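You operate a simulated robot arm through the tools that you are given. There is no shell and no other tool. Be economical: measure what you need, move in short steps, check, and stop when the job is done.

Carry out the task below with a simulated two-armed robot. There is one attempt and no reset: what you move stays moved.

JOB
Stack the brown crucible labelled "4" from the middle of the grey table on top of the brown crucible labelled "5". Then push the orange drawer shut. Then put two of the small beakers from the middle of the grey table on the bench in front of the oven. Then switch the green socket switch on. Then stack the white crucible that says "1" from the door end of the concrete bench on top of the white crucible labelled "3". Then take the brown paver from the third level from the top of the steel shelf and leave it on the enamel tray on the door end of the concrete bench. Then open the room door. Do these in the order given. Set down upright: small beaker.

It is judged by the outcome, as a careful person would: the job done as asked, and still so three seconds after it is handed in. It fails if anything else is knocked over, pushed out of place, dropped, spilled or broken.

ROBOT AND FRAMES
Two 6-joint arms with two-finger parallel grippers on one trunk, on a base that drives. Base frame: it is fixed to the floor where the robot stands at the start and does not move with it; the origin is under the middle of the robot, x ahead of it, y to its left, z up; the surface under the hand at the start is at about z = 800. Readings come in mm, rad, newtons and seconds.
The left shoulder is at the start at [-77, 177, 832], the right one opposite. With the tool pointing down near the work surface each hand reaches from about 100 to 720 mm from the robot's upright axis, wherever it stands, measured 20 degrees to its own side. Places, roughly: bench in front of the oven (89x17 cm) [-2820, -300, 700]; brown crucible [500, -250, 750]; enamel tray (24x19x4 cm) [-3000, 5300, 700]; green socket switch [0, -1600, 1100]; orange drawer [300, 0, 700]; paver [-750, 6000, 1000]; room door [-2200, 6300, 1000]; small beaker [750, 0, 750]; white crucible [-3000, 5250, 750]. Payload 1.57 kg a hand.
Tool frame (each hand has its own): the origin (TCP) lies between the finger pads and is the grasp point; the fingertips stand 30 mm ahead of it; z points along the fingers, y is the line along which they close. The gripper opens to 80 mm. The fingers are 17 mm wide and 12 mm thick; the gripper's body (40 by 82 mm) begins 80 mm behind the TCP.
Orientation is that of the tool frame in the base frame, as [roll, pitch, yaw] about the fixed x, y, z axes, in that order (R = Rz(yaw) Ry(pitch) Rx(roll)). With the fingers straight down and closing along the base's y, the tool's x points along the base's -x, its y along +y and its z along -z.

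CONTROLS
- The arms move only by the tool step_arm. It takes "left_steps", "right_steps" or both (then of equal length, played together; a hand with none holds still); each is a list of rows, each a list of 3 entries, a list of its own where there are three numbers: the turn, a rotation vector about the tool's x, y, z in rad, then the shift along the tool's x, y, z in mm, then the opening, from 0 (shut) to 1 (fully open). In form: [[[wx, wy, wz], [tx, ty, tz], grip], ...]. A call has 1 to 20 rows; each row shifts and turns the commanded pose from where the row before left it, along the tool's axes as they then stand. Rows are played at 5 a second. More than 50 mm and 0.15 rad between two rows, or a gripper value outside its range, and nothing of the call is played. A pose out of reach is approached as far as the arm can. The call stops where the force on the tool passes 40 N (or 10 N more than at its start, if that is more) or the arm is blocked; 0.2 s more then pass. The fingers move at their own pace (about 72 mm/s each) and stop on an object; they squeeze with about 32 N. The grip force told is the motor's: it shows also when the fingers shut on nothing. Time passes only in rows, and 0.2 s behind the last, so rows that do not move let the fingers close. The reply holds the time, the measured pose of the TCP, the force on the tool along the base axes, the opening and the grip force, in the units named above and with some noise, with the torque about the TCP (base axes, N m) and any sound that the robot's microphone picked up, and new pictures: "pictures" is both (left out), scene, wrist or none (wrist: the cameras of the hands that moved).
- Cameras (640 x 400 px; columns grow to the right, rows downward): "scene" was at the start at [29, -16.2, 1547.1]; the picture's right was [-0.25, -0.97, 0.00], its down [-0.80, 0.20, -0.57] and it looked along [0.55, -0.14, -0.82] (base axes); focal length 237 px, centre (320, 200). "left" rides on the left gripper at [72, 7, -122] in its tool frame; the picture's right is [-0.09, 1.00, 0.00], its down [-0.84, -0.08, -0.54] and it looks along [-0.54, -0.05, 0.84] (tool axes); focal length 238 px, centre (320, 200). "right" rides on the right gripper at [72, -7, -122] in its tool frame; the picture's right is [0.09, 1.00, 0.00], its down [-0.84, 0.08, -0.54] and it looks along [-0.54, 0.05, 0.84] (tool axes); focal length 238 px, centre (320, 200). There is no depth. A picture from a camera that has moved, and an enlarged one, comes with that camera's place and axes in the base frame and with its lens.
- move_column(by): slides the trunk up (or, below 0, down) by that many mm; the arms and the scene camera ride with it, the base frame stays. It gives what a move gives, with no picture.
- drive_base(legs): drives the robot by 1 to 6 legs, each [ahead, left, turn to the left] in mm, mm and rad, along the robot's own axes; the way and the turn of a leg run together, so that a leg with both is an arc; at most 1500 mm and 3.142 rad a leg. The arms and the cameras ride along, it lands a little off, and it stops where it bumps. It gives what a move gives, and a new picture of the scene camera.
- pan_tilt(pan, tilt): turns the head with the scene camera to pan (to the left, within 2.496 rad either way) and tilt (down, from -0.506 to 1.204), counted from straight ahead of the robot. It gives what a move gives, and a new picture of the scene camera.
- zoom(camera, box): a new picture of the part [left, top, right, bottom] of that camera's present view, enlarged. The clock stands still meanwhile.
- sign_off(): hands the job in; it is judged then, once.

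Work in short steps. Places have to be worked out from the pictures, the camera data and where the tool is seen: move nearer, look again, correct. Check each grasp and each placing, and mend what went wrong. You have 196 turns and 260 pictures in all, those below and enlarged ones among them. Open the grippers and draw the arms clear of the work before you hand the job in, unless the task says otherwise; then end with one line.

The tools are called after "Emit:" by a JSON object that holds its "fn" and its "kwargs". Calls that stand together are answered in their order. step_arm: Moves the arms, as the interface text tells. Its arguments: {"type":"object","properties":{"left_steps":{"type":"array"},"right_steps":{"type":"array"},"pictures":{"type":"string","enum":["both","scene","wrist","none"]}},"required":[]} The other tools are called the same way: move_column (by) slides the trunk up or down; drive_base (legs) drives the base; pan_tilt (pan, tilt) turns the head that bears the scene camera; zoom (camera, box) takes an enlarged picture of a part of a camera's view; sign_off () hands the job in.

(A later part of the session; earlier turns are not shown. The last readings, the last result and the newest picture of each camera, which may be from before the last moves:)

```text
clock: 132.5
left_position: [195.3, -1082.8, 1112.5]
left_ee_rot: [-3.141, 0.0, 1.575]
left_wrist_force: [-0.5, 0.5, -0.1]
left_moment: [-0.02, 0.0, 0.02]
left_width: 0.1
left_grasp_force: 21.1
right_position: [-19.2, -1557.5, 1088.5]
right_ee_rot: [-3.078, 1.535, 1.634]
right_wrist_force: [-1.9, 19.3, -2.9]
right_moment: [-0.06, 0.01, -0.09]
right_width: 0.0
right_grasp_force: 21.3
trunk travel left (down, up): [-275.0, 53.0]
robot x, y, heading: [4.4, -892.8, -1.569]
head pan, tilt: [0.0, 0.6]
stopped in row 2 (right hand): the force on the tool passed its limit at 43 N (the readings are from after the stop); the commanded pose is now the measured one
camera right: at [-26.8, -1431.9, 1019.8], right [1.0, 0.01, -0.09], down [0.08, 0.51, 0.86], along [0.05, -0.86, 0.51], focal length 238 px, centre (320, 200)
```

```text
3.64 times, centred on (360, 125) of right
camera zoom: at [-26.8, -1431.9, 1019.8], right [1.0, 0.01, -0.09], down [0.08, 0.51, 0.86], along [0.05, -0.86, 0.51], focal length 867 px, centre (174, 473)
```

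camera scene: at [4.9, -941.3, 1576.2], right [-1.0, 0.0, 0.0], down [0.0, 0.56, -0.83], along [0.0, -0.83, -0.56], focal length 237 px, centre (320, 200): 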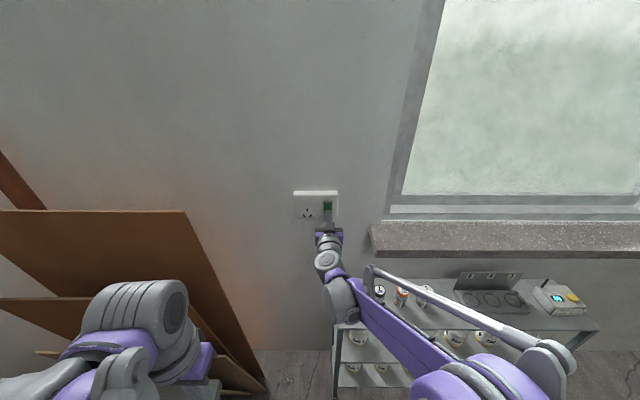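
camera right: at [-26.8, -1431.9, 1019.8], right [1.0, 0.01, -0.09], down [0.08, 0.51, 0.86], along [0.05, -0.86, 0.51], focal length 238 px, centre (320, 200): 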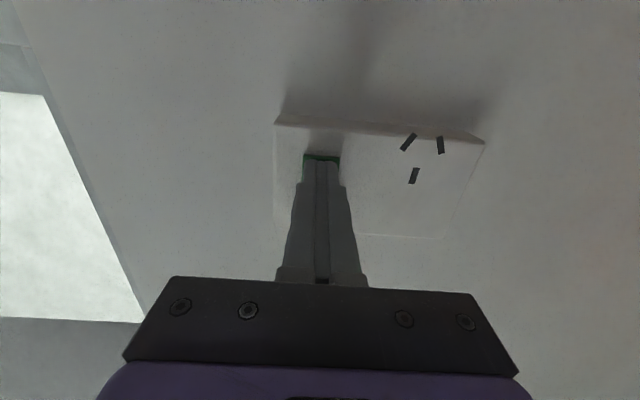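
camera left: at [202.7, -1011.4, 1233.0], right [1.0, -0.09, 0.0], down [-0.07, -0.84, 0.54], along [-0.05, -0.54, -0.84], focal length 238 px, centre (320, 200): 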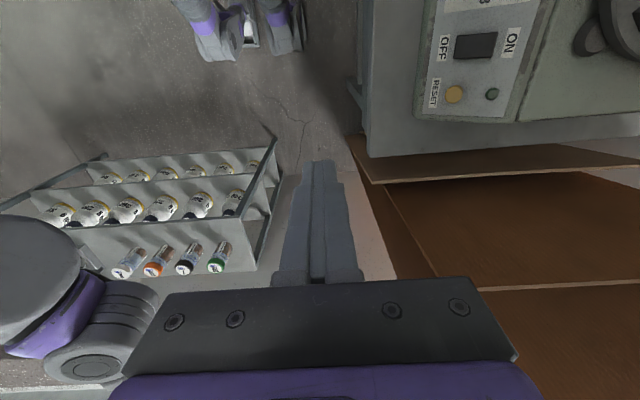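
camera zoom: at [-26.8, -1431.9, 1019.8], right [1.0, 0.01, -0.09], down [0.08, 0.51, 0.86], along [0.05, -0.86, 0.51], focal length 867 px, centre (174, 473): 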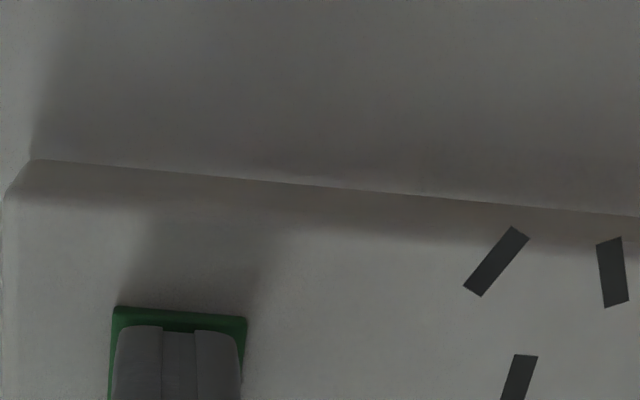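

Pressed against its stop at 43 N. Now I back off.

Emit:
{"fn": "step_arm", "kwargs": {"right_steps": [[[0, 0, 0], [0, 0, -20], 0], [[0, 0, 0], [0, 0, -40], 0], [[0, 0, 0], [0, 0, -45], 0], [[0, 0, 0], [0, 0, -45], 0]], "pictures": "wrist"}}

Emit:
{"fn": "zoom", "kwargs": {"camera": "scene", "box": [285, 182, 350, 228]}}

Emit:
{"fn": "zoom", "kwargs": {"camera": "right", "box": [280, 60, 440, 180]}}

```text
clock: 133.5
left_position: [194.6, -1083.3, 1111.8]
left_ee_rot: [-3.141, 0.0, 1.575]
left_wrist_force: [0.6, 0.1, -0.7]
left_moment: [-0.03, 0.01, 0.0]
left_width: 0.0
left_grasp_force: 21.2
right_position: [-20.9, -1409.0, 1093.7]
right_ee_rot: [-3.069, 1.535, 1.645]
right_wrist_force: [0.0, 0.1, 0.0]
right_moment: [-0.01, -0.02, 0.0]
right_width: 0.0
right_grasp_force: 21.0
trunk travel left (down, up): [-275.0, 53.0]
robot x, y, heading: [5.0, -893.5, -1.566]
head pan, tilt: [0.0, 0.6]
camera right: at [-27.9, -1283.2, 1024.1], right [1.0, 0.01, -0.09], down [0.08, 0.51, 0.86], along [0.05, -0.86, 0.51], focal length 238 px, centre (320, 200)
```

right: 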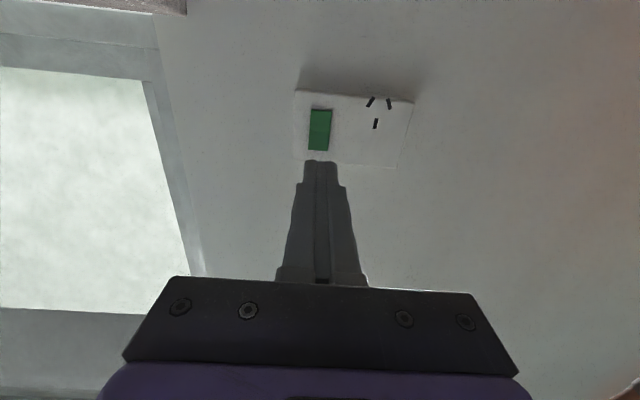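

```text
8.70 times, centred on (318, 205) of scene
camera zoom: at [4.7, -941.2, 1576.3], right [-1.0, 0.0, 0.0], down [0.0, 0.56, -0.83], along [0.0, -0.83, -0.56], focal length 2063 px, centre (342, 156)
```

zoom: 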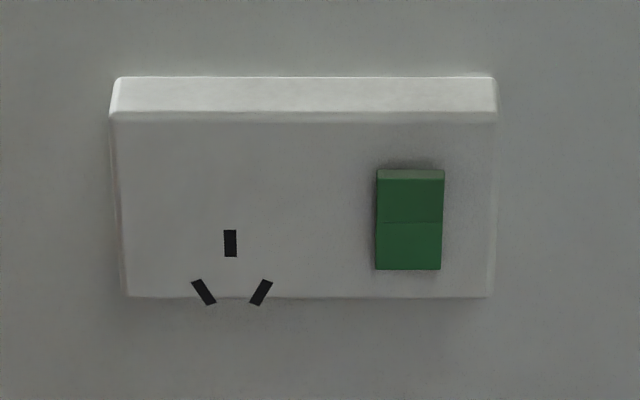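

```text
3.33 times, centred on (360, 120) of right
camera zoom: at [-27.9, -1283.2, 1024.1], right [1.0, 0.01, -0.09], down [0.08, 0.51, 0.86], along [0.05, -0.86, 0.51], focal length 794 px, centre (187, 467)
```

zoom: 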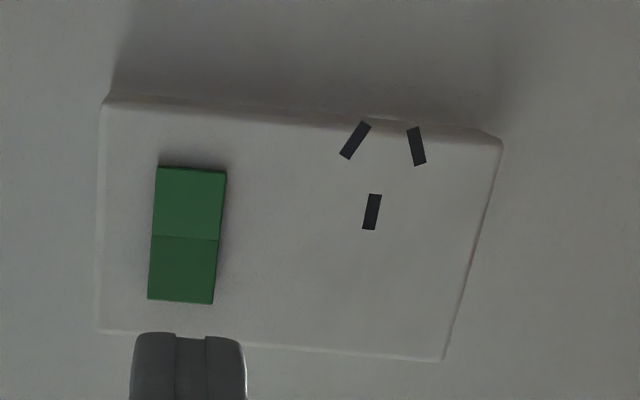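

The switch is now pressed in at the bottom and stays: on. I turn the hand back down, retract, and head for the aisle.

Emit:
{"fn": "step_arm", "kwargs": {"right_steps": [[[0, 0.14, 0], [0, 0, 0], 0], [[0, 0.14, 0], [0, 0, 0], 0], [[0, 0.14, 0], [0, 0, 0], 0], [[0, 0.14, 0], [0, 0, 0], 0], [[0, 0.14, 0], [0, 0, 0], 0], [[0, 0.14, 0], [0, 0, 0], 0], [[0, 0.14, 0], [0, 0, 0], 0], [[0, 0.14, 0], [0, 0, 0], 0], [[0, 0.14, 0], [0, 0, 0], 0], [[0, 0.14, 0], [0, 0, 0], 0], [[0, 0.14, 0], [0, 0, 0], 0], [[0, 0, 0], [40, -30, 0], 0], [[0, 0, 0], [40, -40, 0], 0], [[0, 0, 0], [40, -40, 0], 0], [[0, 0, 0], [40, -40, 0], 0], [[0, 0, 0], [30, 0, 0], 0]], "pictures": "none"}}

Emit:
{"fn": "drive_base", "kwargs": {"legs": [[-320, 0, 0], [0, -480, 0], [0, 0, 3.14]]}}

Emit:
{"fn": "pan_tilt", "kwargs": {"pan": 0, "tilt": 0.3}}

```text
refused: row 13 steps farther than a row can; nothing moved
```

```text
clock: 147.4
left_position: [-687.0, -403.6, 1111.1]
left_ee_rot: [3.142, 0.001, -1.536]
left_wrist_force: [0.6, 0.1, -0.9]
left_moment: [-0.01, -0.01, -0.02]
left_width: 0.1
left_grasp_force: 21.7
right_position: [-480.0, -70.0, 1092.8]
right_ee_rot: [-3.067, 1.531, -1.465]
right_wrist_force: [-0.1, -0.9, 0.5]
right_moment: [-0.03, 0.02, 0.0]
right_width: 0.0
right_grasp_force: 21.5
trunk travel left (down, up): [-275.0, 53.0]
robot x, y, heading: [-490.8, -583.6, 1.607]
head pan, tilt: [0.0, 0.6]
camera scene: at [-491.1, -535.2, 1576.3], right [1.0, 0.03, 0.0], down [0.02, -0.56, -0.83], along [-0.03, 0.82, -0.56], focal length 237 px, centre (320, 200)
```

scene: 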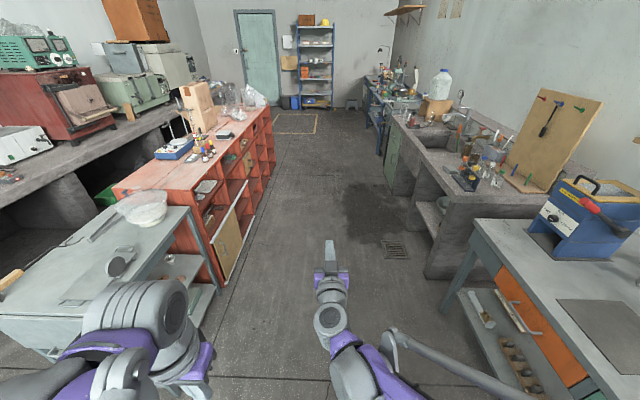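

```text
clock: 148.2
left_position: [-687.0, -403.1, 1110.7]
left_ee_rot: [-3.141, 0.0, -1.538]
left_wrist_force: [0.7, 0.7, 0.2]
left_moment: [-0.01, 0.02, -0.02]
left_width: 0.1
left_grasp_force: 21.6
right_position: [-479.7, -69.9, 1094.0]
right_ee_rot: [-3.069, 1.532, -1.466]
right_wrist_force: [-0.1, 0.2, -0.4]
right_moment: [0.0, 0.01, 0.01]
right_width: 0.1
right_grasp_force: 20.9
trunk travel left (down, up): [-275.0, 53.0]
robot x, y, heading: [-484.4, -580.7, 1.602]
head pan, tilt: [0.0, 0.3]
camera scene: at [-491.3, -530.1, 1603.8], right [1.0, 0.03, 0.0], down [0.01, -0.3, -0.96], along [-0.03, 0.95, -0.3], focal length 237 px, centre (320, 200)
```

scene: 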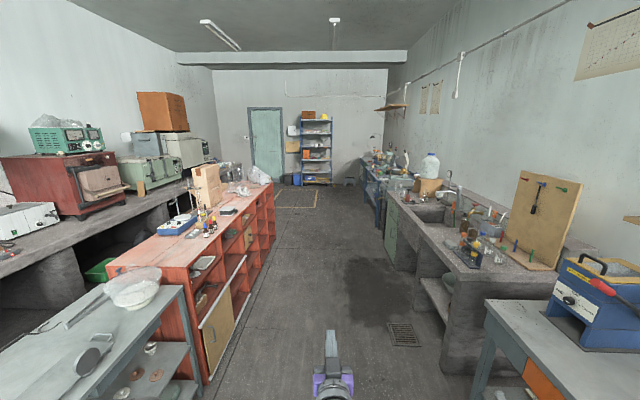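

The arm step was refused (step too long), but the drive went clear. Now I turn the hand down and pull it in.

Emit:
{"fn": "step_arm", "kwargs": {"right_steps": [[[0, 0.14, 0], [0, 0, 0], 0], [[0, 0.14, 0], [0, 0, 0], 0], [[0, 0.14, 0], [0, 0, 0], 0], [[0, 0.14, 0], [0, 0, 0], 0], [[0, 0.14, 0], [0, 0, 0], 0], [[0, 0.14, 0], [0, 0, 0], 0], [[0, 0.14, 0], [0, 0, 0], 0], [[0, 0.14, 0], [0, 0, 0], 0], [[0, 0.14, 0], [0, 0, 0], 0], [[0, 0.14, 0], [0, 0, 0], 0], [[0, 0.14, 0], [0, 0, 0], 0], [[0, 0, 0], [35, -30, 0], 0], [[0, 0, 0], [35, -30, 0], 0], [[0, 0, 0], [35, -30, 0], 0], [[0, 0, 0], [35, -30, 0], 0], [[0, 0, 0], [35, -30, 0], 0], [[0, 0, 0], [35, 0, 0], 0]], "pictures": "none"}}

```text
clock: 151.8
left_position: [-686.2, -403.1, 1112.1]
left_ee_rot: [3.141, 0.0, -1.537]
left_wrist_force: [-0.6, 0.4, 0.7]
left_moment: [0.01, 0.0, 0.0]
left_width: 0.0
left_grasp_force: 21.9
right_position: [-388.9, -310.3, 1105.2]
right_ee_rot: [-2.944, 0.106, -1.556]
right_wrist_force: [0.9, -0.5, 0.8]
right_moment: [0.02, 0.0, 0.0]
right_width: 0.0
right_grasp_force: 21.0
right hand out of reach, approached as far as the arm can: row 8, 9, 10, 11, 16
trunk travel left (down, up): [-275.0, 53.0]
robot x, y, heading: [-491.0, -584.6, 1.603]
head pan, tilt: [0.0, 0.3]
```

The aisle along x≈-500 is clear. I straighten the wrist, then drive up the aisle to y≈4500.

Emit:
{"fn": "step_arm", "kwargs": {"right_steps": [[[0, 0, 0], [-30, 0, 0], 0], [[0, 0, 0], [-30, 0, 0], 0], [[-0.099, 0, 0], [0, 0, 0], 0], [[-0.099, 0, 0], [0, 0, 0], 0], [[0, 0.106, 0], [0, 0, 0], 0], [[0, 0, 0], [0, 0, 0], 0]], "pictures": "none"}}

Emit:
{"fn": "drive_base", "kwargs": {"legs": [[0, 0, -0.032], [1500, 0, 0], [1500, 0, 0], [1500, 0, 0], [500, 0, 0]]}}

Emit:
{"fn": "pan_tilt", "kwargs": {"pan": 1.2, "tilt": 0.4}}

```text
clock: 153.2
left_position: [-685.9, -403.7, 1111.2]
left_ee_rot: [-3.14, 0.0, -1.539]
left_wrist_force: [0.4, 0.9, -0.7]
left_moment: [-0.01, 0.0, 0.02]
left_width: 0.0
left_grasp_force: 21.1
right_position: [-394.0, -251.8, 1110.2]
right_ee_rot: [-2.898, 0.022, -1.573]
right_wrist_force: [-0.5, -0.1, 0.3]
right_moment: [-0.03, -0.05, -0.02]
right_width: 0.0
right_grasp_force: 21.5
right hand out of reach, approached as far as the arm can: row 2, 3, 4
trunk travel left (down, up): [-275.0, 53.0]
robot x, y, heading: [-492.0, -585.6, 1.603]
head pan, tilt: [0.0, 0.3]
```

```text
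clock: 177.5
left_position: [-662.1, 4571.4, 1112.5]
left_ee_rot: [3.141, -0.001, -1.578]
left_wrist_force: [-1.0, -0.8, 0.4]
left_moment: [-0.04, 0.02, -0.01]
left_width: 0.2
left_grasp_force: 21.1
right_position: [-364.2, 4711.2, 1110.2]
right_ee_rot: [-2.899, 0.022, -1.616]
right_wrist_force: [0.5, -0.3, -0.5]
right_moment: [-0.03, 0.02, 0.03]
right_width: 0.0
right_grasp_force: 21.5
trunk travel left (down, up): [-275.0, 53.0]
robot x, y, heading: [-470.0, 4384.6, 1.562]
head pan, tilt: [0.0, 0.3]
camera scene: at [-472.7, 4437.1, 1603.8], right [1.0, -0.01, 0.0], down [0.0, -0.3, -0.96], along [0.01, 0.96, -0.3], focal length 237 px, centre (320, 200)
```

scene: 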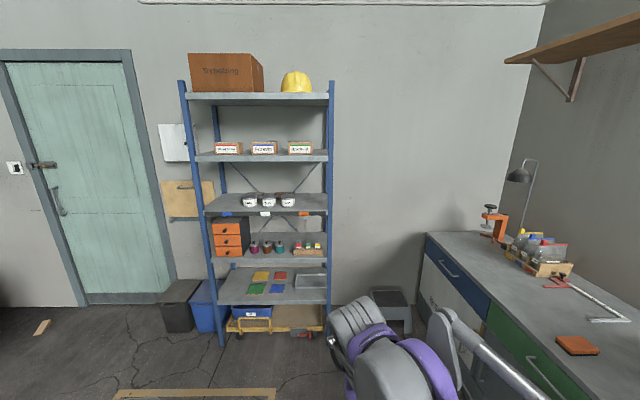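

```text
clock: 178.9
left_position: [-662.4, 4573.4, 1112.5]
left_ee_rot: [-3.14, -0.002, -1.58]
left_wrist_force: [-0.3, 0.4, -0.7]
left_moment: [0.0, -0.01, -0.02]
left_width: 0.0
left_grasp_force: 21.3
right_position: [-364.4, 4711.4, 1109.3]
right_ee_rot: [-2.899, 0.02, -1.615]
right_wrist_force: [0.7, 0.5, 0.0]
right_moment: [0.02, 0.0, 0.05]
right_width: 0.0
right_grasp_force: 21.4
trunk travel left (down, up): [-275.0, 53.0]
robot x, y, heading: [-470.7, 4385.7, 1.564]
head pan, tilt: [1.201, 0.4]
camera scene: at [-559.6, 4378.0, 1594.6], right [0.37, 0.93, 0.0], down [0.36, -0.14, -0.92], along [-0.86, 0.34, -0.39], focal length 237 px, centre (320, 200)
```

scene: 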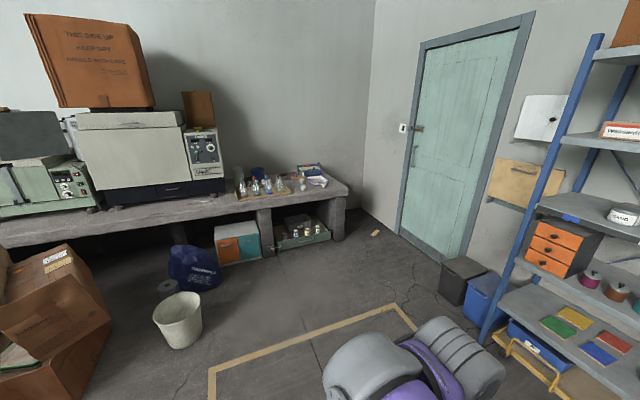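

Door, shelf and the bench's door end are visible. I turn to face the bench and drive to about [-2350,5200] avoiding the bucket.

Emit:
{"fn": "drive_base", "kwargs": {"legs": [[0, 0, 1.575], [1000, 0, 0], [0, -800, 0], [750, 0, 0]]}}

Emit:
{"fn": "pan_tilt", "kwargs": {"pan": 0, "tilt": 0.7}}

```text
clock: 198.6
left_position: [-2376.9, 5049.4, 1110.3]
left_ee_rot: [-3.14, 0.0, -0.027]
left_wrist_force: [0.2, 0.3, 0.1]
left_moment: [-0.02, -0.01, -0.01]
left_width: 0.0
left_grasp_force: 21.5
right_position: [-2510.5, 5348.8, 1110.4]
right_ee_rot: [-2.9, 0.019, -0.065]
right_wrist_force: [0.7, 0.6, -0.4]
right_moment: [-0.02, 0.01, 0.03]
right_width: 0.0
right_grasp_force: 21.6
trunk travel left (down, up): [-275.0, 53.0]
robot x, y, heading: [-2181.8, 5233.2, 3.111]
head pan, tilt: [1.201, 0.4]
camera scene: at [-2179.0, 5148.4, 1594.5], right [-0.92, 0.39, 0.0], down [0.15, 0.36, -0.92], along [-0.36, -0.85, -0.39], focal length 237 px, centre (320, 200)
```

scene: 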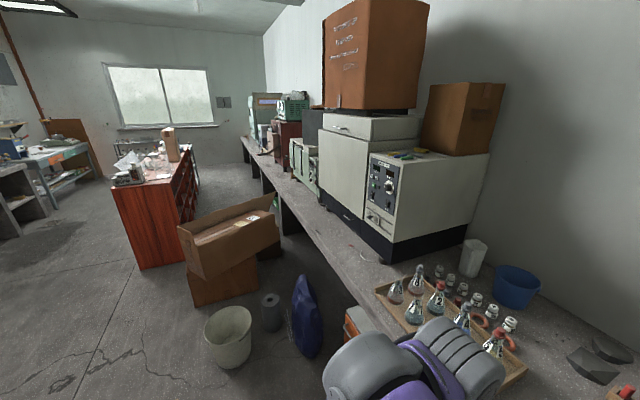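

```text
clock: 199.9
left_position: [-2376.9, 5047.8, 1111.3]
left_ee_rot: [3.141, 0.0, -0.028]
left_wrist_force: [-0.4, 0.1, -0.7]
left_moment: [-0.01, 0.01, 0.0]
left_width: 0.2
left_grasp_force: 21.4
right_position: [-2510.5, 5350.1, 1108.7]
right_ee_rot: [-2.9, 0.019, -0.067]
right_wrist_force: [0.6, 0.3, 0.3]
right_moment: [-0.01, -0.01, 0.0]
right_width: 0.0
right_grasp_force: 20.9
trunk travel left (down, up): [-275.0, 53.0]
robot x, y, heading: [-2181.7, 5231.5, 3.113]
head pan, tilt: [0.0, 0.7]
camera scene: at [-2227.9, 5236.1, 1567.7], right [0.03, 1.0, 0.0], down [0.64, -0.02, -0.77], along [-0.76, 0.02, -0.64], focal length 237 px, centre (320, 200)
```

scene: 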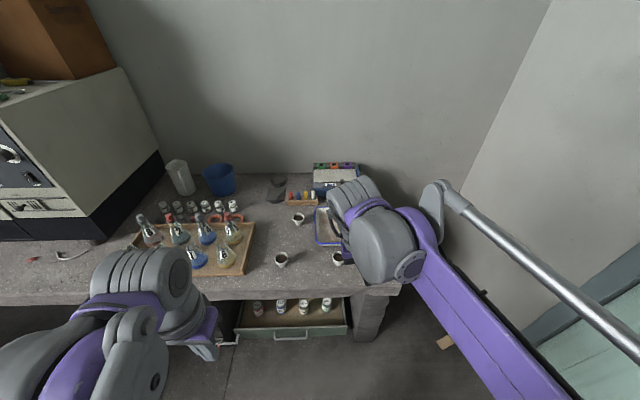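

White crucibles are on the bench, partly hidden by the right arm. I move the right hand aside and straighten it.

Emit:
{"fn": "step_arm", "kwargs": {"right_steps": [[[0, 0, 0], [0, -40, 0], 0], [[0, 0, 0], [0, -40, 0], 0.5], [[0, 0, 0], [0, -40, 0], 1], [[0, 0, 0], [0, -40, 0], 1], [[-0.12, 0, 0], [0, 0, 0], 1], [[-0.12, 0, 0], [0, 0, 0], 1], [[0, 0, 0], [0, 0, 0], 1]], "pictures": "scene"}}

Emit:
{"fn": "zoom", "kwargs": {"camera": "scene", "box": [230, 150, 430, 290]}}

```text
clock: 201.6
left_position: [-2377.7, 5048.0, 1111.8]
left_ee_rot: [3.142, 0.0, -0.029]
left_wrist_force: [0.5, 0.0, 0.1]
left_moment: [0.0, -0.03, 0.0]
left_width: 0.0
left_grasp_force: 21.1
right_position: [-2499.4, 5461.8, 1148.0]
right_ee_rot: [-2.871, 0.027, -0.065]
right_wrist_force: [-0.2, 0.3, 0.1]
right_moment: [-0.03, -0.01, -0.02]
right_width: 79.9
right_grasp_force: 0.1
right hand out of reach, approached as far as the arm can: row 3, 4, 5, 6
trunk travel left (down, up): [-275.0, 53.0]
robot x, y, heading: [-2184.2, 5232.3, 3.113]
head pan, tilt: [0.0, 0.7]
camera scene: at [-2228.0, 5236.1, 1567.7], right [0.03, 1.0, 0.0], down [0.64, -0.02, -0.76], along [-0.76, 0.02, -0.64], focal length 237 px, centre (320, 200)
```

scene: 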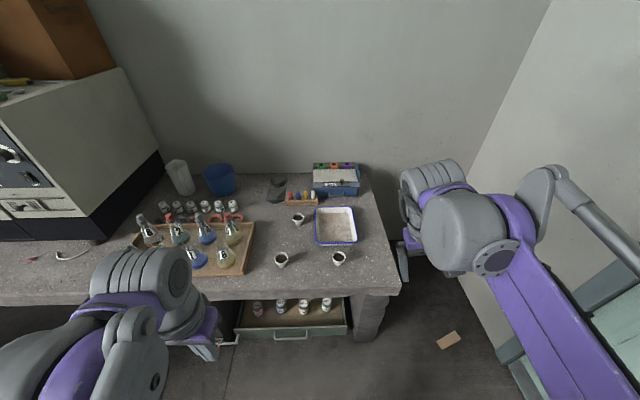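

```text
2.86 times, centred on (330, 220) of scene
camera zoom: at [-2228.0, 5236.1, 1567.7], right [0.03, 1.0, 0.0], down [0.64, -0.02, -0.76], along [-0.76, 0.02, -0.64], focal length 678 px, centre (291, 143)
```

zoom: 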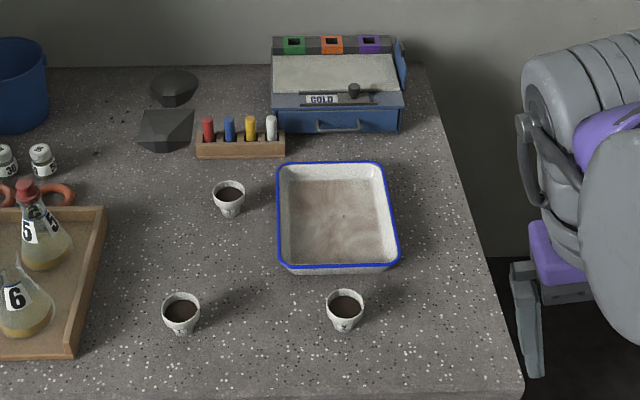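

I zoom in on the three white crucibles for labels.

Emit:
{"fn": "zoom", "kwargs": {"camera": "scene", "box": [284, 206, 314, 231]}}

Emit:
{"fn": "zoom", "kwargs": {"camera": "scene", "box": [268, 246, 298, 271]}}

Emit:
{"fn": "zoom", "kwargs": {"camera": "scene", "box": [324, 246, 354, 271]}}

```text
16.00 times, centred on (299, 218) of scene
camera zoom: at [-2228.0, 5236.1, 1567.7], right [0.03, 1.0, 0.0], down [0.64, -0.02, -0.76], along [-0.76, 0.02, -0.64], focal length 3796 px, centre (656, -96)
```

zoom: 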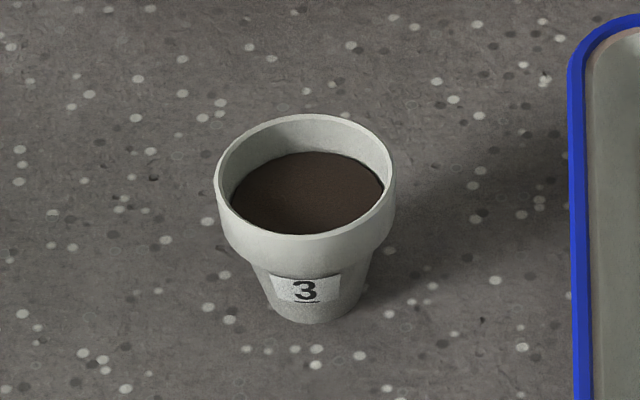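

```text
16.00 times, centred on (283, 258) of scene
camera zoom: at [-2228.0, 5236.1, 1567.7], right [0.03, 1.0, 0.0], down [0.64, -0.02, -0.76], along [-0.76, 0.02, -0.64], focal length 3796 px, centre (912, -736)
```

zoom: 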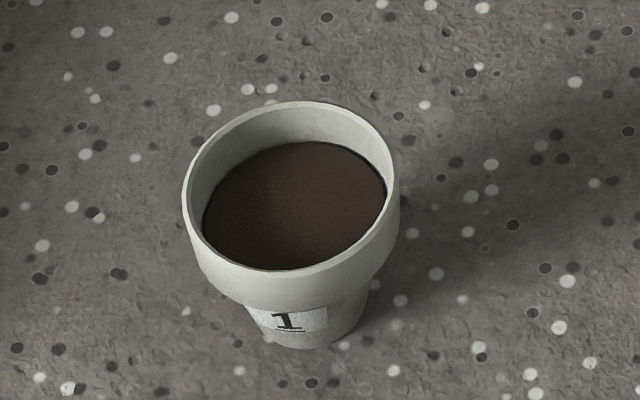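

```text
16.00 times, centred on (339, 258) of scene
camera zoom: at [-2228.0, 5236.1, 1567.7], right [0.03, 1.0, 0.0], down [0.64, -0.02, -0.76], along [-0.76, 0.02, -0.64], focal length 3796 px, centre (16, -736)
```

zoom: 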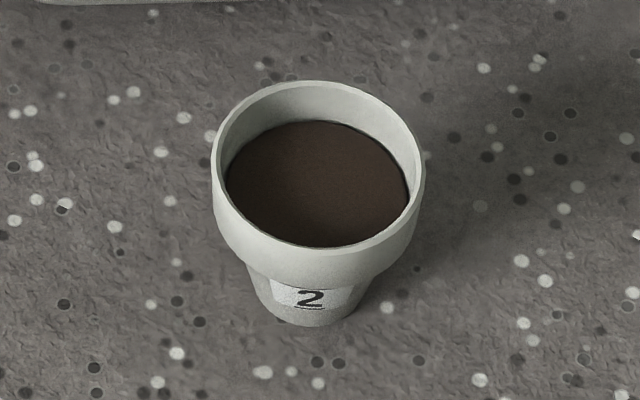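

Crucible 1 is near-left (≈[-2830,5091]), 3 far-left (≈[-3070,5150]), 2 near-right. I'll use the left hand; drive 240 mm nearer first.

Emit:
{"fn": "drive_base", "kwargs": {"legs": [[240, 0, 0.028]]}}

Emit:
{"fn": "step_arm", "kwargs": {"left_steps": [[[0, 0, 0], [-40, 0, 0], 0.5], [[0, 0, 0], [-40, 0, 15], 1], [[0, 0, 0], [-40, 0, 25], 1], [[0, 0, 0], [-40, -10, 25], 1], [[0, 0, 0], [-30, -15, 30], 1], [[0, 0, 0], [0, -15, 30], 1], [[0, 0, 0], [0, 0, 30], 1], [[0, 0, 0], [0, 0, 30], 1], [[0, 0, 0], [0, 0, 0], 1]]}}

```text
clock: 203.3
left_position: [-2614.5, 5046.0, 1110.7]
left_ee_rot: [-3.141, 0.0, 0.0]
left_wrist_force: [-0.3, -0.4, 0.4]
left_moment: [0.01, -0.02, -0.03]
left_width: 0.0
left_grasp_force: 20.6
right_position: [-2748.8, 5456.7, 1148.6]
right_ee_rot: [-2.87, 0.026, -0.04]
right_wrist_force: [0.7, -0.2, -0.4]
right_moment: [0.03, -0.03, 0.03]
right_width: 79.8
right_grasp_force: 0.1
trunk travel left (down, up): [-275.0, 53.0]
robot x, y, heading: [-2424.1, 5233.9, -3.143]
head pan, tilt: [0.0, 0.7]
camera scene: at [-2471.1, 5238.3, 1567.6], right [0.0, 1.0, 0.0], down [0.64, 0.0, -0.77], along [-0.77, 0.0, -0.64], focal length 237 px, centre (320, 200)
```

scene: 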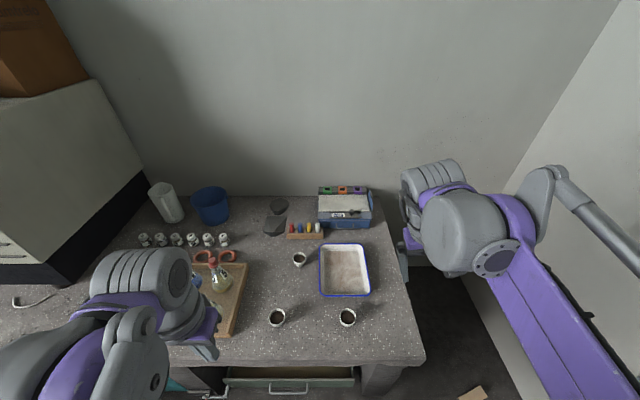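

```text
clock: 205.3
left_position: [-2806.2, 5086.5, 925.0]
left_ee_rot: [-3.14, 0.001, 0.001]
left_wrist_force: [0.2, 0.3, -0.1]
left_moment: [-0.04, 0.01, 0.01]
left_width: 80.3
left_grasp_force: 0.1
right_position: [-2747.8, 5456.1, 1147.9]
right_ee_rot: [-2.872, 0.026, -0.039]
right_wrist_force: [-0.1, 0.4, 0.7]
right_moment: [-0.01, -0.01, -0.04]
right_width: 80.0
right_grasp_force: 0.1
trunk travel left (down, up): [-275.0, 53.0]
robot x, y, heading: [-2427.1, 5240.8, -3.142]
head pan, tilt: [0.0, 0.7]
camera scene: at [-2470.8, 5238.3, 1567.7], right [0.0, 1.0, 0.0], down [0.64, 0.0, -0.77], along [-0.77, 0.0, -0.64], focal length 237 px, centre (320, 200)
camera left: at [-2733.4, 5080.0, 1046.5], right [-0.09, -1.0, 0.0], down [-0.84, 0.08, 0.54], along [-0.54, 0.05, -0.84], focal length 238 px, centre (320, 200)
```

scene: 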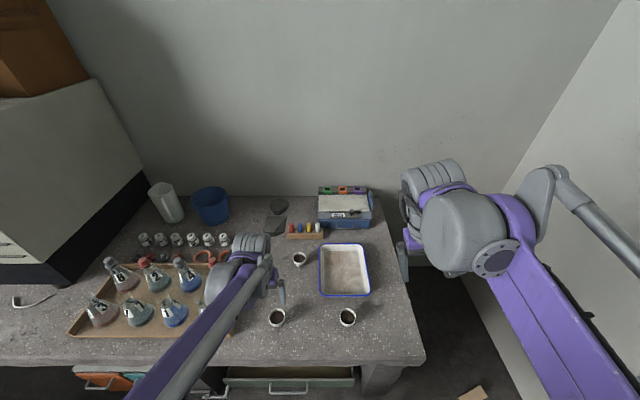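
left: 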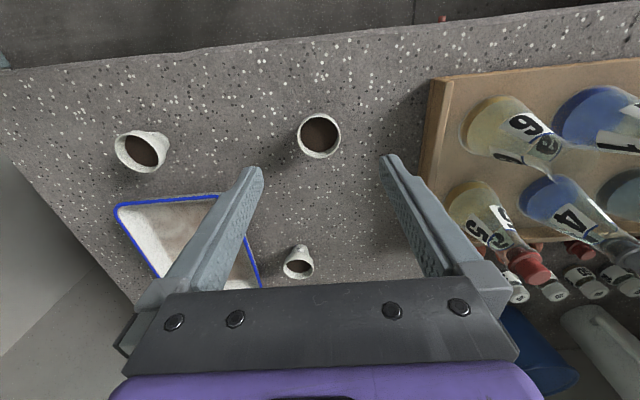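

Crucible 1's rim ≈[-2830,5089], z≈741; crucible 3 ≈[-3060,5149]. I descend over 1 to TCP z≈737.

Emit:
{"fn": "step_arm", "kwargs": {"left_steps": [[[0, 0, 0], [-12, -1, 25], 1], [[0, 0, 0], [-12, -1, 25], 1], [[0, 0, 0], [0, 0, 30], 1], [[0, 0, 0], [0, 0, 30], 1], [[0, 0, 0], [0, 0, 30], 1], [[0, 0, 0], [0, 0, 20], 1], [[0, 0, 0], [0, 0, 0], 1]], "pictures": "wrist"}}

```text
clock: 206.9
left_position: [-2827.9, 5087.5, 764.8]
left_ee_rot: [-3.142, 0.001, 0.0]
left_wrist_force: [-0.4, 0.2, -0.9]
left_moment: [0.0, -0.02, -0.01]
left_width: 80.1
left_grasp_force: 0.0
right_position: [-2747.4, 5456.4, 1148.5]
right_ee_rot: [-2.87, 0.026, -0.039]
right_wrist_force: [-1.0, 0.7, 0.1]
right_moment: [-0.01, 0.01, 0.01]
right_width: 79.9
right_grasp_force: 0.0
trunk travel left (down, up): [-275.0, 53.0]
robot x, y, heading: [-2429.1, 5236.8, -3.142]
head pan, tilt: [0.0, 0.7]
camera left: at [-2754.4, 5081.8, 886.1], right [-0.09, -1.0, 0.0], down [-0.84, 0.08, 0.54], along [-0.54, 0.05, -0.84], focal length 238 px, centre (320, 200)
```

left: 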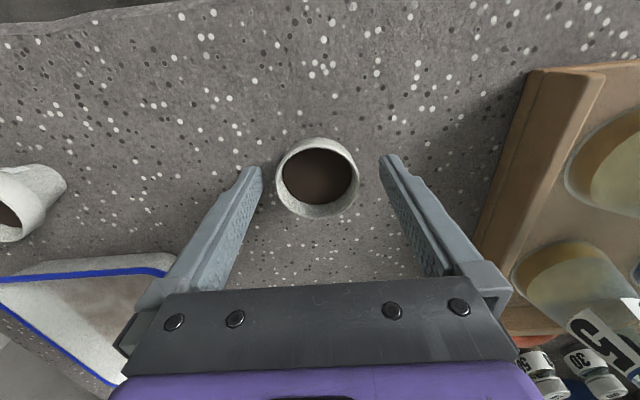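

Centred within 3 mm. I correct, lower to z≈738, close and check before lifting.

Emit:
{"fn": "step_arm", "kwargs": {"left_steps": [[[0, 0, 0], [-2, -3, 10], 1], [[0, 0, 0], [0, 0, 10], 1], [[0, 0, 0], [0, 0, 7], 1], [[0, 0, 0], [0, 0, 0], 0.6], [[0, 0, 0], [0, 0, 0], 0.4], [[0, 0, 0], [0, 0, 0], 0.4], [[0, 0, 0], [0, 0, 0], 0.4]], "pictures": "wrist"}}

```text
clock: 208.6
left_position: [-2830.9, 5091.9, 738.2]
left_ee_rot: [-3.141, 0.001, 0.0]
left_wrist_force: [0.2, 0.8, -1.2]
left_moment: [-0.01, 0.0, 0.01]
left_width: 53.7
left_grasp_force: 31.9
right_position: [-2747.2, 5456.5, 1149.1]
right_ee_rot: [-2.873, 0.026, -0.038]
right_wrist_force: [-0.2, 0.1, -0.4]
right_moment: [-0.03, -0.01, -0.04]
right_width: 79.8
right_grasp_force: 0.0
trunk travel left (down, up): [-275.0, 53.0]
robot x, y, heading: [-2425.4, 5237.4, -3.146]
head pan, tilt: [0.0, 0.7]
camera left: at [-2757.9, 5085.1, 859.7], right [-0.09, -1.0, 0.0], down [-0.84, 0.08, 0.54], along [-0.54, 0.05, -0.84], focal length 238 px, centre (320, 200)
```

left: 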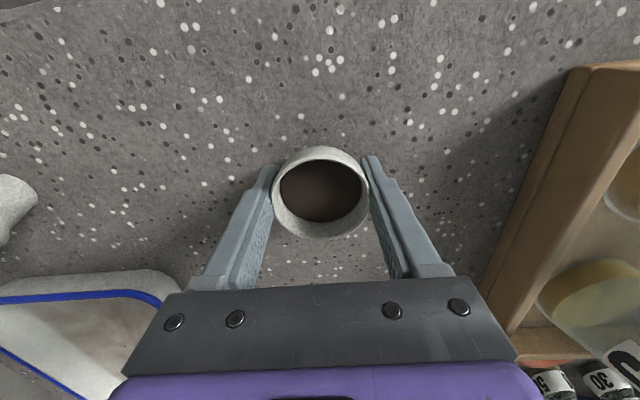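

Gripped at 53.7 mm with 32 N. I lift gently, then higher.

Emit:
{"fn": "step_arm", "kwargs": {"left_steps": [[[0, 0, 0], [0, 0, -4], 0.4], [[0, 0, 0], [0, 0, -6], 0.4], [[0, 0, 0], [0, 0, -10], 0.4], [[0, 0, 0], [0, 0, -20], 0.4], [[0, 0, 0], [0, 0, -25], 0.4], [[0, 0, 0], [0, 0, -25], 0.4], [[0, 0, 0], [0, 0, -25], 0.4], [[0, 0, 0], [0, 0, 0], 0.4]], "pictures": "wrist"}}

```text
clock: 210.3
left_position: [-2831.1, 5091.6, 853.2]
left_ee_rot: [-3.141, 0.0, 0.001]
left_wrist_force: [0.3, -0.4, -0.9]
left_moment: [0.04, 0.03, -0.02]
left_width: 53.4
left_grasp_force: 31.7
right_position: [-2748.7, 5455.4, 1148.1]
right_ee_rot: [-2.87, 0.026, -0.039]
right_wrist_force: [0.1, 0.5, 0.3]
right_moment: [0.02, -0.01, -0.01]
right_width: 80.0
right_grasp_force: 0.1
trunk travel left (down, up): [-275.0, 53.0]
robot x, y, heading: [-2427.7, 5237.5, -3.14]
head pan, tilt: [0.0, 0.7]
camera left: at [-2759.3, 5085.4, 974.8], right [-0.09, -1.0, 0.0], down [-0.84, 0.08, 0.54], along [-0.54, 0.05, -0.84], focal length 238 px, centre (320, 200)
```

left: 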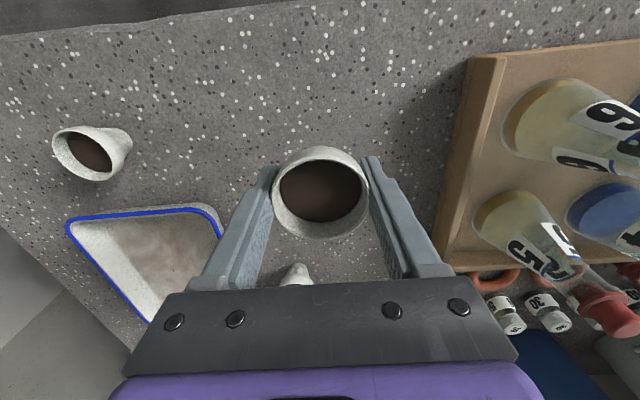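

Held securely and centred. I move to a standoff over the tray side (+y) of crucible 3 to locate it.

Emit:
{"fn": "step_arm", "kwargs": {"left_steps": [[[0, 0, 0], [-31.5, -30.5, 0], 0.4], [[0, 0, 0], [-31.5, -30.5, 0], 0.4], [[0, 0, 0], [-31.5, -30.5, 0], 0.4], [[0, 0, 0], [-31.5, -30.5, 0], 0.4], [[0, 0, 0], [-31.5, -30.5, 0], 0.4], [[0, 0, 0], [-31.5, -30.5, 0], 0.4], [[0, 0, 0], [0, 0, 0], 0.4]], "pictures": "wrist"}}

Emit:
{"fn": "zoom", "kwargs": {"camera": "left", "box": [370, 90, 490, 200]}}

```text
clock: 211.9
left_position: [-3020.0, 5274.4, 856.4]
left_ee_rot: [-3.141, 0.001, 0.001]
left_wrist_force: [0.4, 1.0, -1.0]
left_moment: [0.0, 0.02, -0.02]
left_width: 53.4
left_grasp_force: 32.3
right_position: [-2747.3, 5455.0, 1148.9]
right_ee_rot: [-2.871, 0.025, -0.039]
right_wrist_force: [-0.3, 1.4, 0.2]
right_moment: [-0.03, 0.01, 0.0]
right_width: 80.0
right_grasp_force: 0.1
trunk travel left (down, up): [-275.0, 53.0]
robot x, y, heading: [-2426.6, 5236.5, -3.139]
head pan, tilt: [0.0, 0.7]
camera left: at [-2947.6, 5267.9, 978.7], right [-0.09, -1.0, 0.0], down [-0.84, 0.08, 0.54], along [-0.54, 0.05, -0.84], focal length 238 px, centre (320, 200)
```

left: 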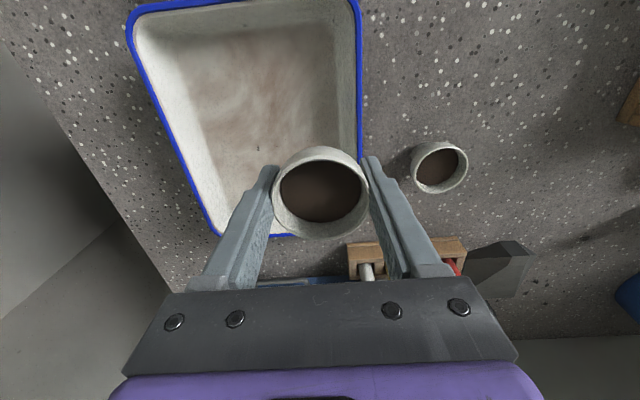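

```text
3.64 times, centred on (430, 145) of left
camera zoom: at [-2947.6, 5267.9, 978.7], right [-0.09, -1.0, 0.0], down [-0.84, 0.08, 0.54], along [-0.54, 0.05, -0.84], focal length 867 px, centre (-80, 400)
```

zoom: 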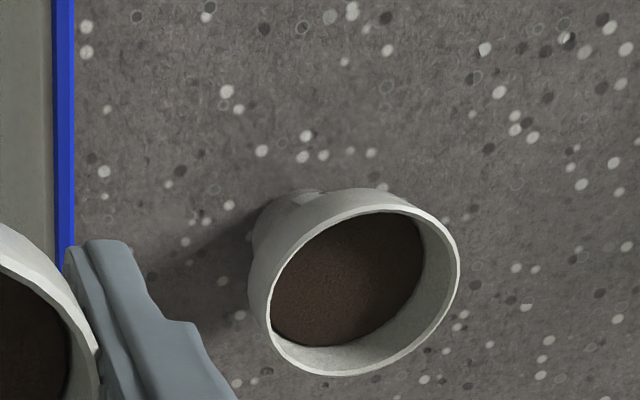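

Crucible 3's rim centre ≈[-3072,5146.5]. I move above it and check from both cameras.

Emit:
{"fn": "step_arm", "kwargs": {"left_steps": [[[0, 0, 0], [-17, 42, 0], 0.4], [[0, 0, 0], [-17, 43, 0], 0.4], [[0, 0, 0], [-18, 43, 0], 0.4], [[0, 0, 0], [0, 0, 20], 0.4], [[0, 0, 0], [0, 0, 15], 0.4], [[0, 0, 0], [0, 0, 0], 0.4]], "pictures": "wrist"}}

Emit:
{"fn": "zoom", "kwargs": {"camera": "scene", "box": [270, 230, 330, 280]}}

```text
clock: 213.3
left_position: [-3071.2, 5146.8, 818.0]
left_ee_rot: [3.141, 0.001, 0.001]
left_wrist_force: [-0.3, -0.4, -0.9]
left_moment: [0.02, 0.01, 0.03]
left_width: 53.2
left_grasp_force: 32.2
right_position: [-2748.0, 5454.9, 1147.8]
right_ee_rot: [-2.871, 0.027, -0.038]
right_wrist_force: [0.7, -0.2, 0.6]
right_moment: [0.03, -0.02, -0.02]
right_width: 80.2
right_grasp_force: 0.1
trunk travel left (down, up): [-275.0, 53.0]
robot x, y, heading: [-2427.4, 5236.2, -3.14]
head pan, tilt: [0.0, 0.7]
camera left: at [-2999.0, 5140.2, 940.6], right [-0.09, -1.0, 0.0], down [-0.84, 0.08, 0.54], along [-0.54, 0.05, -0.84], focal length 238 px, centre (320, 200)
```

left: 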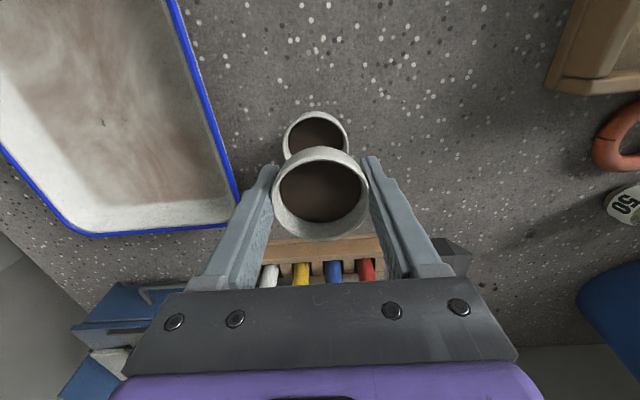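

```text
8.00 times, centred on (300, 255) of scene
camera zoom: at [-2471.2, 5238.3, 1567.7], right [0.0, 1.0, 0.0], down [0.64, 0.0, -0.76], along [-0.76, 0.0, -0.64], focal length 1898 px, centre (480, -240)
```

zoom: 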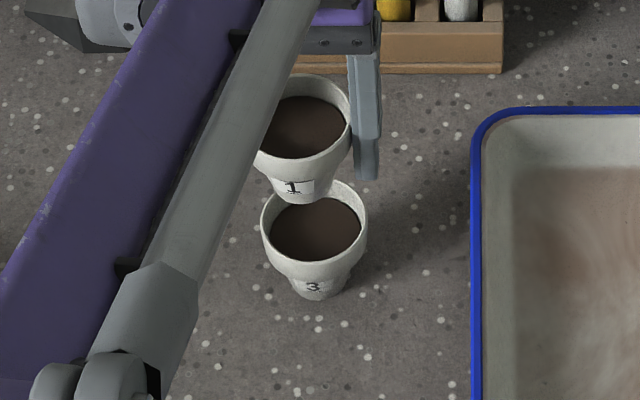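

Crucible 3 is ~4 mm further +y than the held one; I correct and descend to just above contact (TCP ≈778).

Emit:
{"fn": "step_arm", "kwargs": {"left_steps": [[[0, 0, 0], [0, -4, 10], 0.4], [[0, 0, 0], [0, 0, 12], 0.4], [[0, 0, 0], [0, 0, 8], 0.4], [[0, 0, 0], [0, 0, 6], 0.4], [[0, 0, 0], [0, 0, 4], 0.4], [[0, 0, 0], [0, 0, 0], 0.4]], "pictures": "wrist"}}

Emit:
{"fn": "zoom", "kwargs": {"camera": "scene", "box": [275, 235, 325, 275]}}

Emit:
{"fn": "zoom", "kwargs": {"camera": "left", "box": [260, 90, 390, 250]}}

```text
clock: 214.8
left_position: [-3072.5, 5150.8, 780.4]
left_ee_rot: [3.14, 0.001, -0.001]
left_wrist_force: [-0.7, 1.3, 3.6]
left_moment: [0.13, 0.02, 0.03]
left_width: 53.4
left_grasp_force: 32.2
right_position: [-2748.0, 5456.7, 1148.3]
right_ee_rot: [-2.873, 0.027, -0.037]
right_wrist_force: [0.3, 0.4, -0.8]
right_moment: [0.03, 0.01, 0.0]
right_width: 80.0
right_grasp_force: 0.0
trunk travel left (down, up): [-275.0, 53.0]
robot x, y, heading: [-2425.8, 5237.6, -3.144]
head pan, tilt: [0.0, 0.7]
camera left: at [-2999.4, 5143.8, 901.2], right [-0.09, -1.0, 0.0], down [-0.84, 0.08, 0.54], along [-0.54, 0.05, -0.84], focal length 238 px, centre (320, 200)
```

left: 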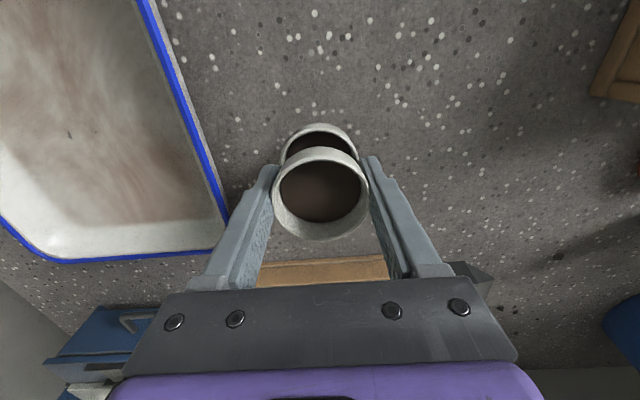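

```text
10.00 times, centred on (300, 255) of scene
camera zoom: at [-2470.9, 5238.4, 1567.8], right [0.0, 1.0, 0.0], down [0.64, 0.0, -0.77], along [-0.77, 0.0, -0.64], focal length 2373 px, centre (520, -350)
```

zoom: 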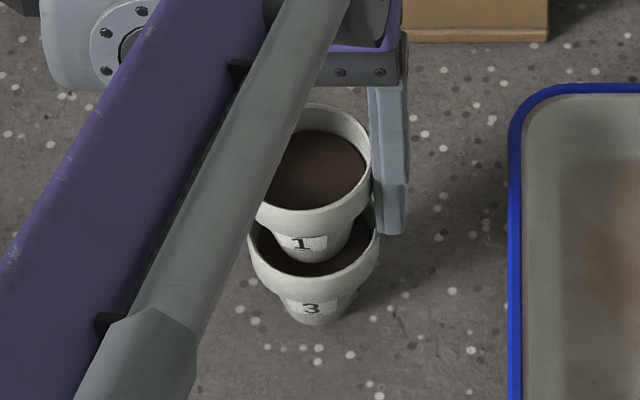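

```text
2.50 times, centred on (325, 170) of left
camera zoom: at [-2999.4, 5143.8, 901.2], right [-0.09, -1.0, 0.0], down [-0.84, 0.08, 0.54], along [-0.54, 0.05, -0.84], focal length 596 px, centre (308, 275)
```

zoom: 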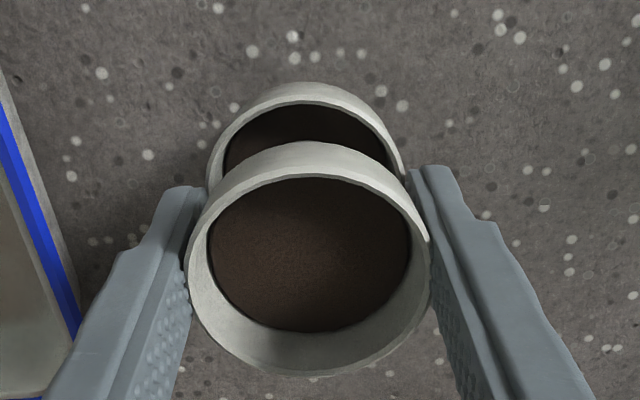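

Slight contact (3.6 N) already with the foot inside the rim of 3. I go down 2 mm more to see how the force builds.

Emit:
{"fn": "step_arm", "kwargs": {"left_steps": [[[0, 0, 0], [0, 0, 1], 0.4], [[0, 0, 0], [0, 0, 1], 0.4], [[0, 0, 0], [0, 0, 0], 0.4]], "pictures": "none"}}

```text
clock: 215.6
left_position: [-3071.0, 5151.3, 780.2]
left_ee_rot: [-3.141, 0.002, 0.001]
left_wrist_force: [-3.2, 5.4, 20.9]
left_moment: [0.71, 0.05, 0.06]
left_width: 53.3
left_grasp_force: 31.9
right_position: [-2748.0, 5457.1, 1148.5]
right_ee_rot: [-2.87, 0.027, -0.038]
right_wrist_force: [0.6, 0.8, -0.3]
right_moment: [-0.04, 0.02, -0.01]
right_width: 80.2
right_grasp_force: 0.1
trunk travel left (down, up): [-275.0, 53.0]
robot x, y, heading: [-2431.2, 5233.1, -3.138]
head pan, tilt: [0.0, 0.7]
```

The +y fingertip is on the rim of 3; the foot is ~at the powder. I ease up 1.5 mm and open gently.

Emit:
{"fn": "step_arm", "kwargs": {"left_steps": [[[0, 0, 0], [0, -1, -3], 0.4], [[0, 0, 0], [0, 0, 0], 0.4], [[0, 0, 0], [0, 0, 0], 0.72], [[0, 0, 0], [0, 0, 0], 0.85], [[0, 0, 0], [0, 0, 0], 1], [[0, 0, 0], [0, 0, 0], 1]], "pictures": "wrist"}}

Emit:
{"fn": "zoom", "kwargs": {"camera": "scene", "box": [275, 235, 325, 275]}}

```text
clock: 216.9
left_position: [-3071.5, 5151.6, 780.2]
left_ee_rot: [3.141, -0.001, 0.0]
left_wrist_force: [0.8, -0.4, 0.1]
left_moment: [-0.02, 0.02, -0.03]
left_width: 80.0
left_grasp_force: 0.2
right_position: [-2748.6, 5455.7, 1148.3]
right_ee_rot: [-2.87, 0.029, -0.038]
right_wrist_force: [-0.5, -0.4, 0.9]
right_moment: [-0.01, 0.02, 0.01]
right_width: 80.0
right_grasp_force: 0.0
trunk travel left (down, up): [-275.0, 53.0]
robot x, y, heading: [-2433.5, 5237.1, -3.144]
head pan, tilt: [0.0, 0.7]
camera left: at [-2998.8, 5144.8, 901.8], right [-0.09, -1.0, 0.0], down [-0.84, 0.08, 0.54], along [-0.54, 0.05, -0.84], focal length 238 px, centre (320, 200)
```

left: 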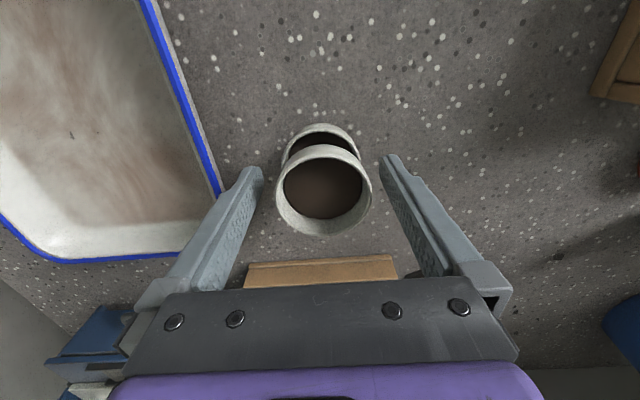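

```text
10.00 times, centred on (300, 255) of scene
camera zoom: at [-2471.2, 5238.3, 1567.7], right [0.0, 1.0, 0.0], down [0.64, 0.0, -0.76], along [-0.76, 0.0, -0.64], focal length 2373 px, centre (520, -350)
```

zoom: 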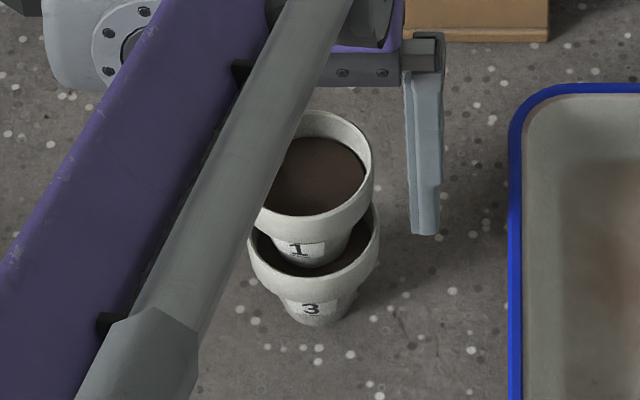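

Crucible 1 sits in 3. I raise the left hand straight up and retract.

Emit:
{"fn": "step_arm", "kwargs": {"left_steps": [[[0, 0, 0], [0, 0, -10], 1], [[0, 0, 0], [0, 0, -20], 1], [[0, 0, 0], [0, 0, -30], 1], [[0, 0, 0], [0, 0, -30], 1], [[0, 0, 0], [0, 0, -30], 1], [[0, 0, 0], [40, 0, -10], 1], [[0, 0, 0], [45, 0, -10], 1], [[0, 0, 0], [45, 0, -10], 1], [[0, 0, 0], [45, 0, -10], 1], [[0, 0, 0], [45, 10, -10], 1], [[0, 0, 0], [45, 20, -10], 1], [[0, 0, 0], [45, 20, 0], 1]], "pictures": "scene"}}

Emit:
{"fn": "zoom", "kwargs": {"camera": "scene", "box": [260, 220, 390, 340]}}

```text
refused: row 11 steps farther than a row can; nothing moved
```

```text
3.33 times, centred on (325, 280) of scene
camera zoom: at [-2471.2, 5238.3, 1567.7], right [0.0, 1.0, 0.0], down [0.64, 0.0, -0.76], along [-0.76, 0.0, -0.64], focal length 791 px, centre (303, -67)
```

zoom: 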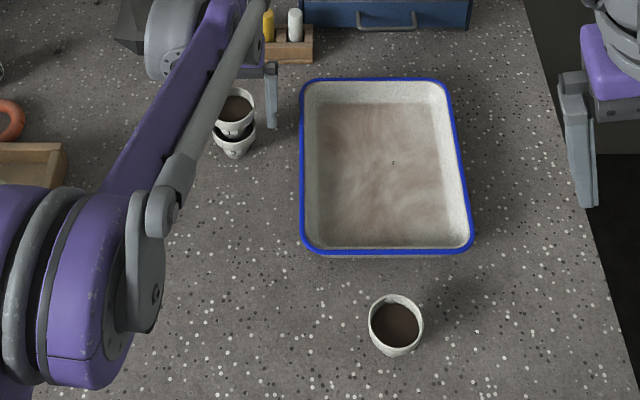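

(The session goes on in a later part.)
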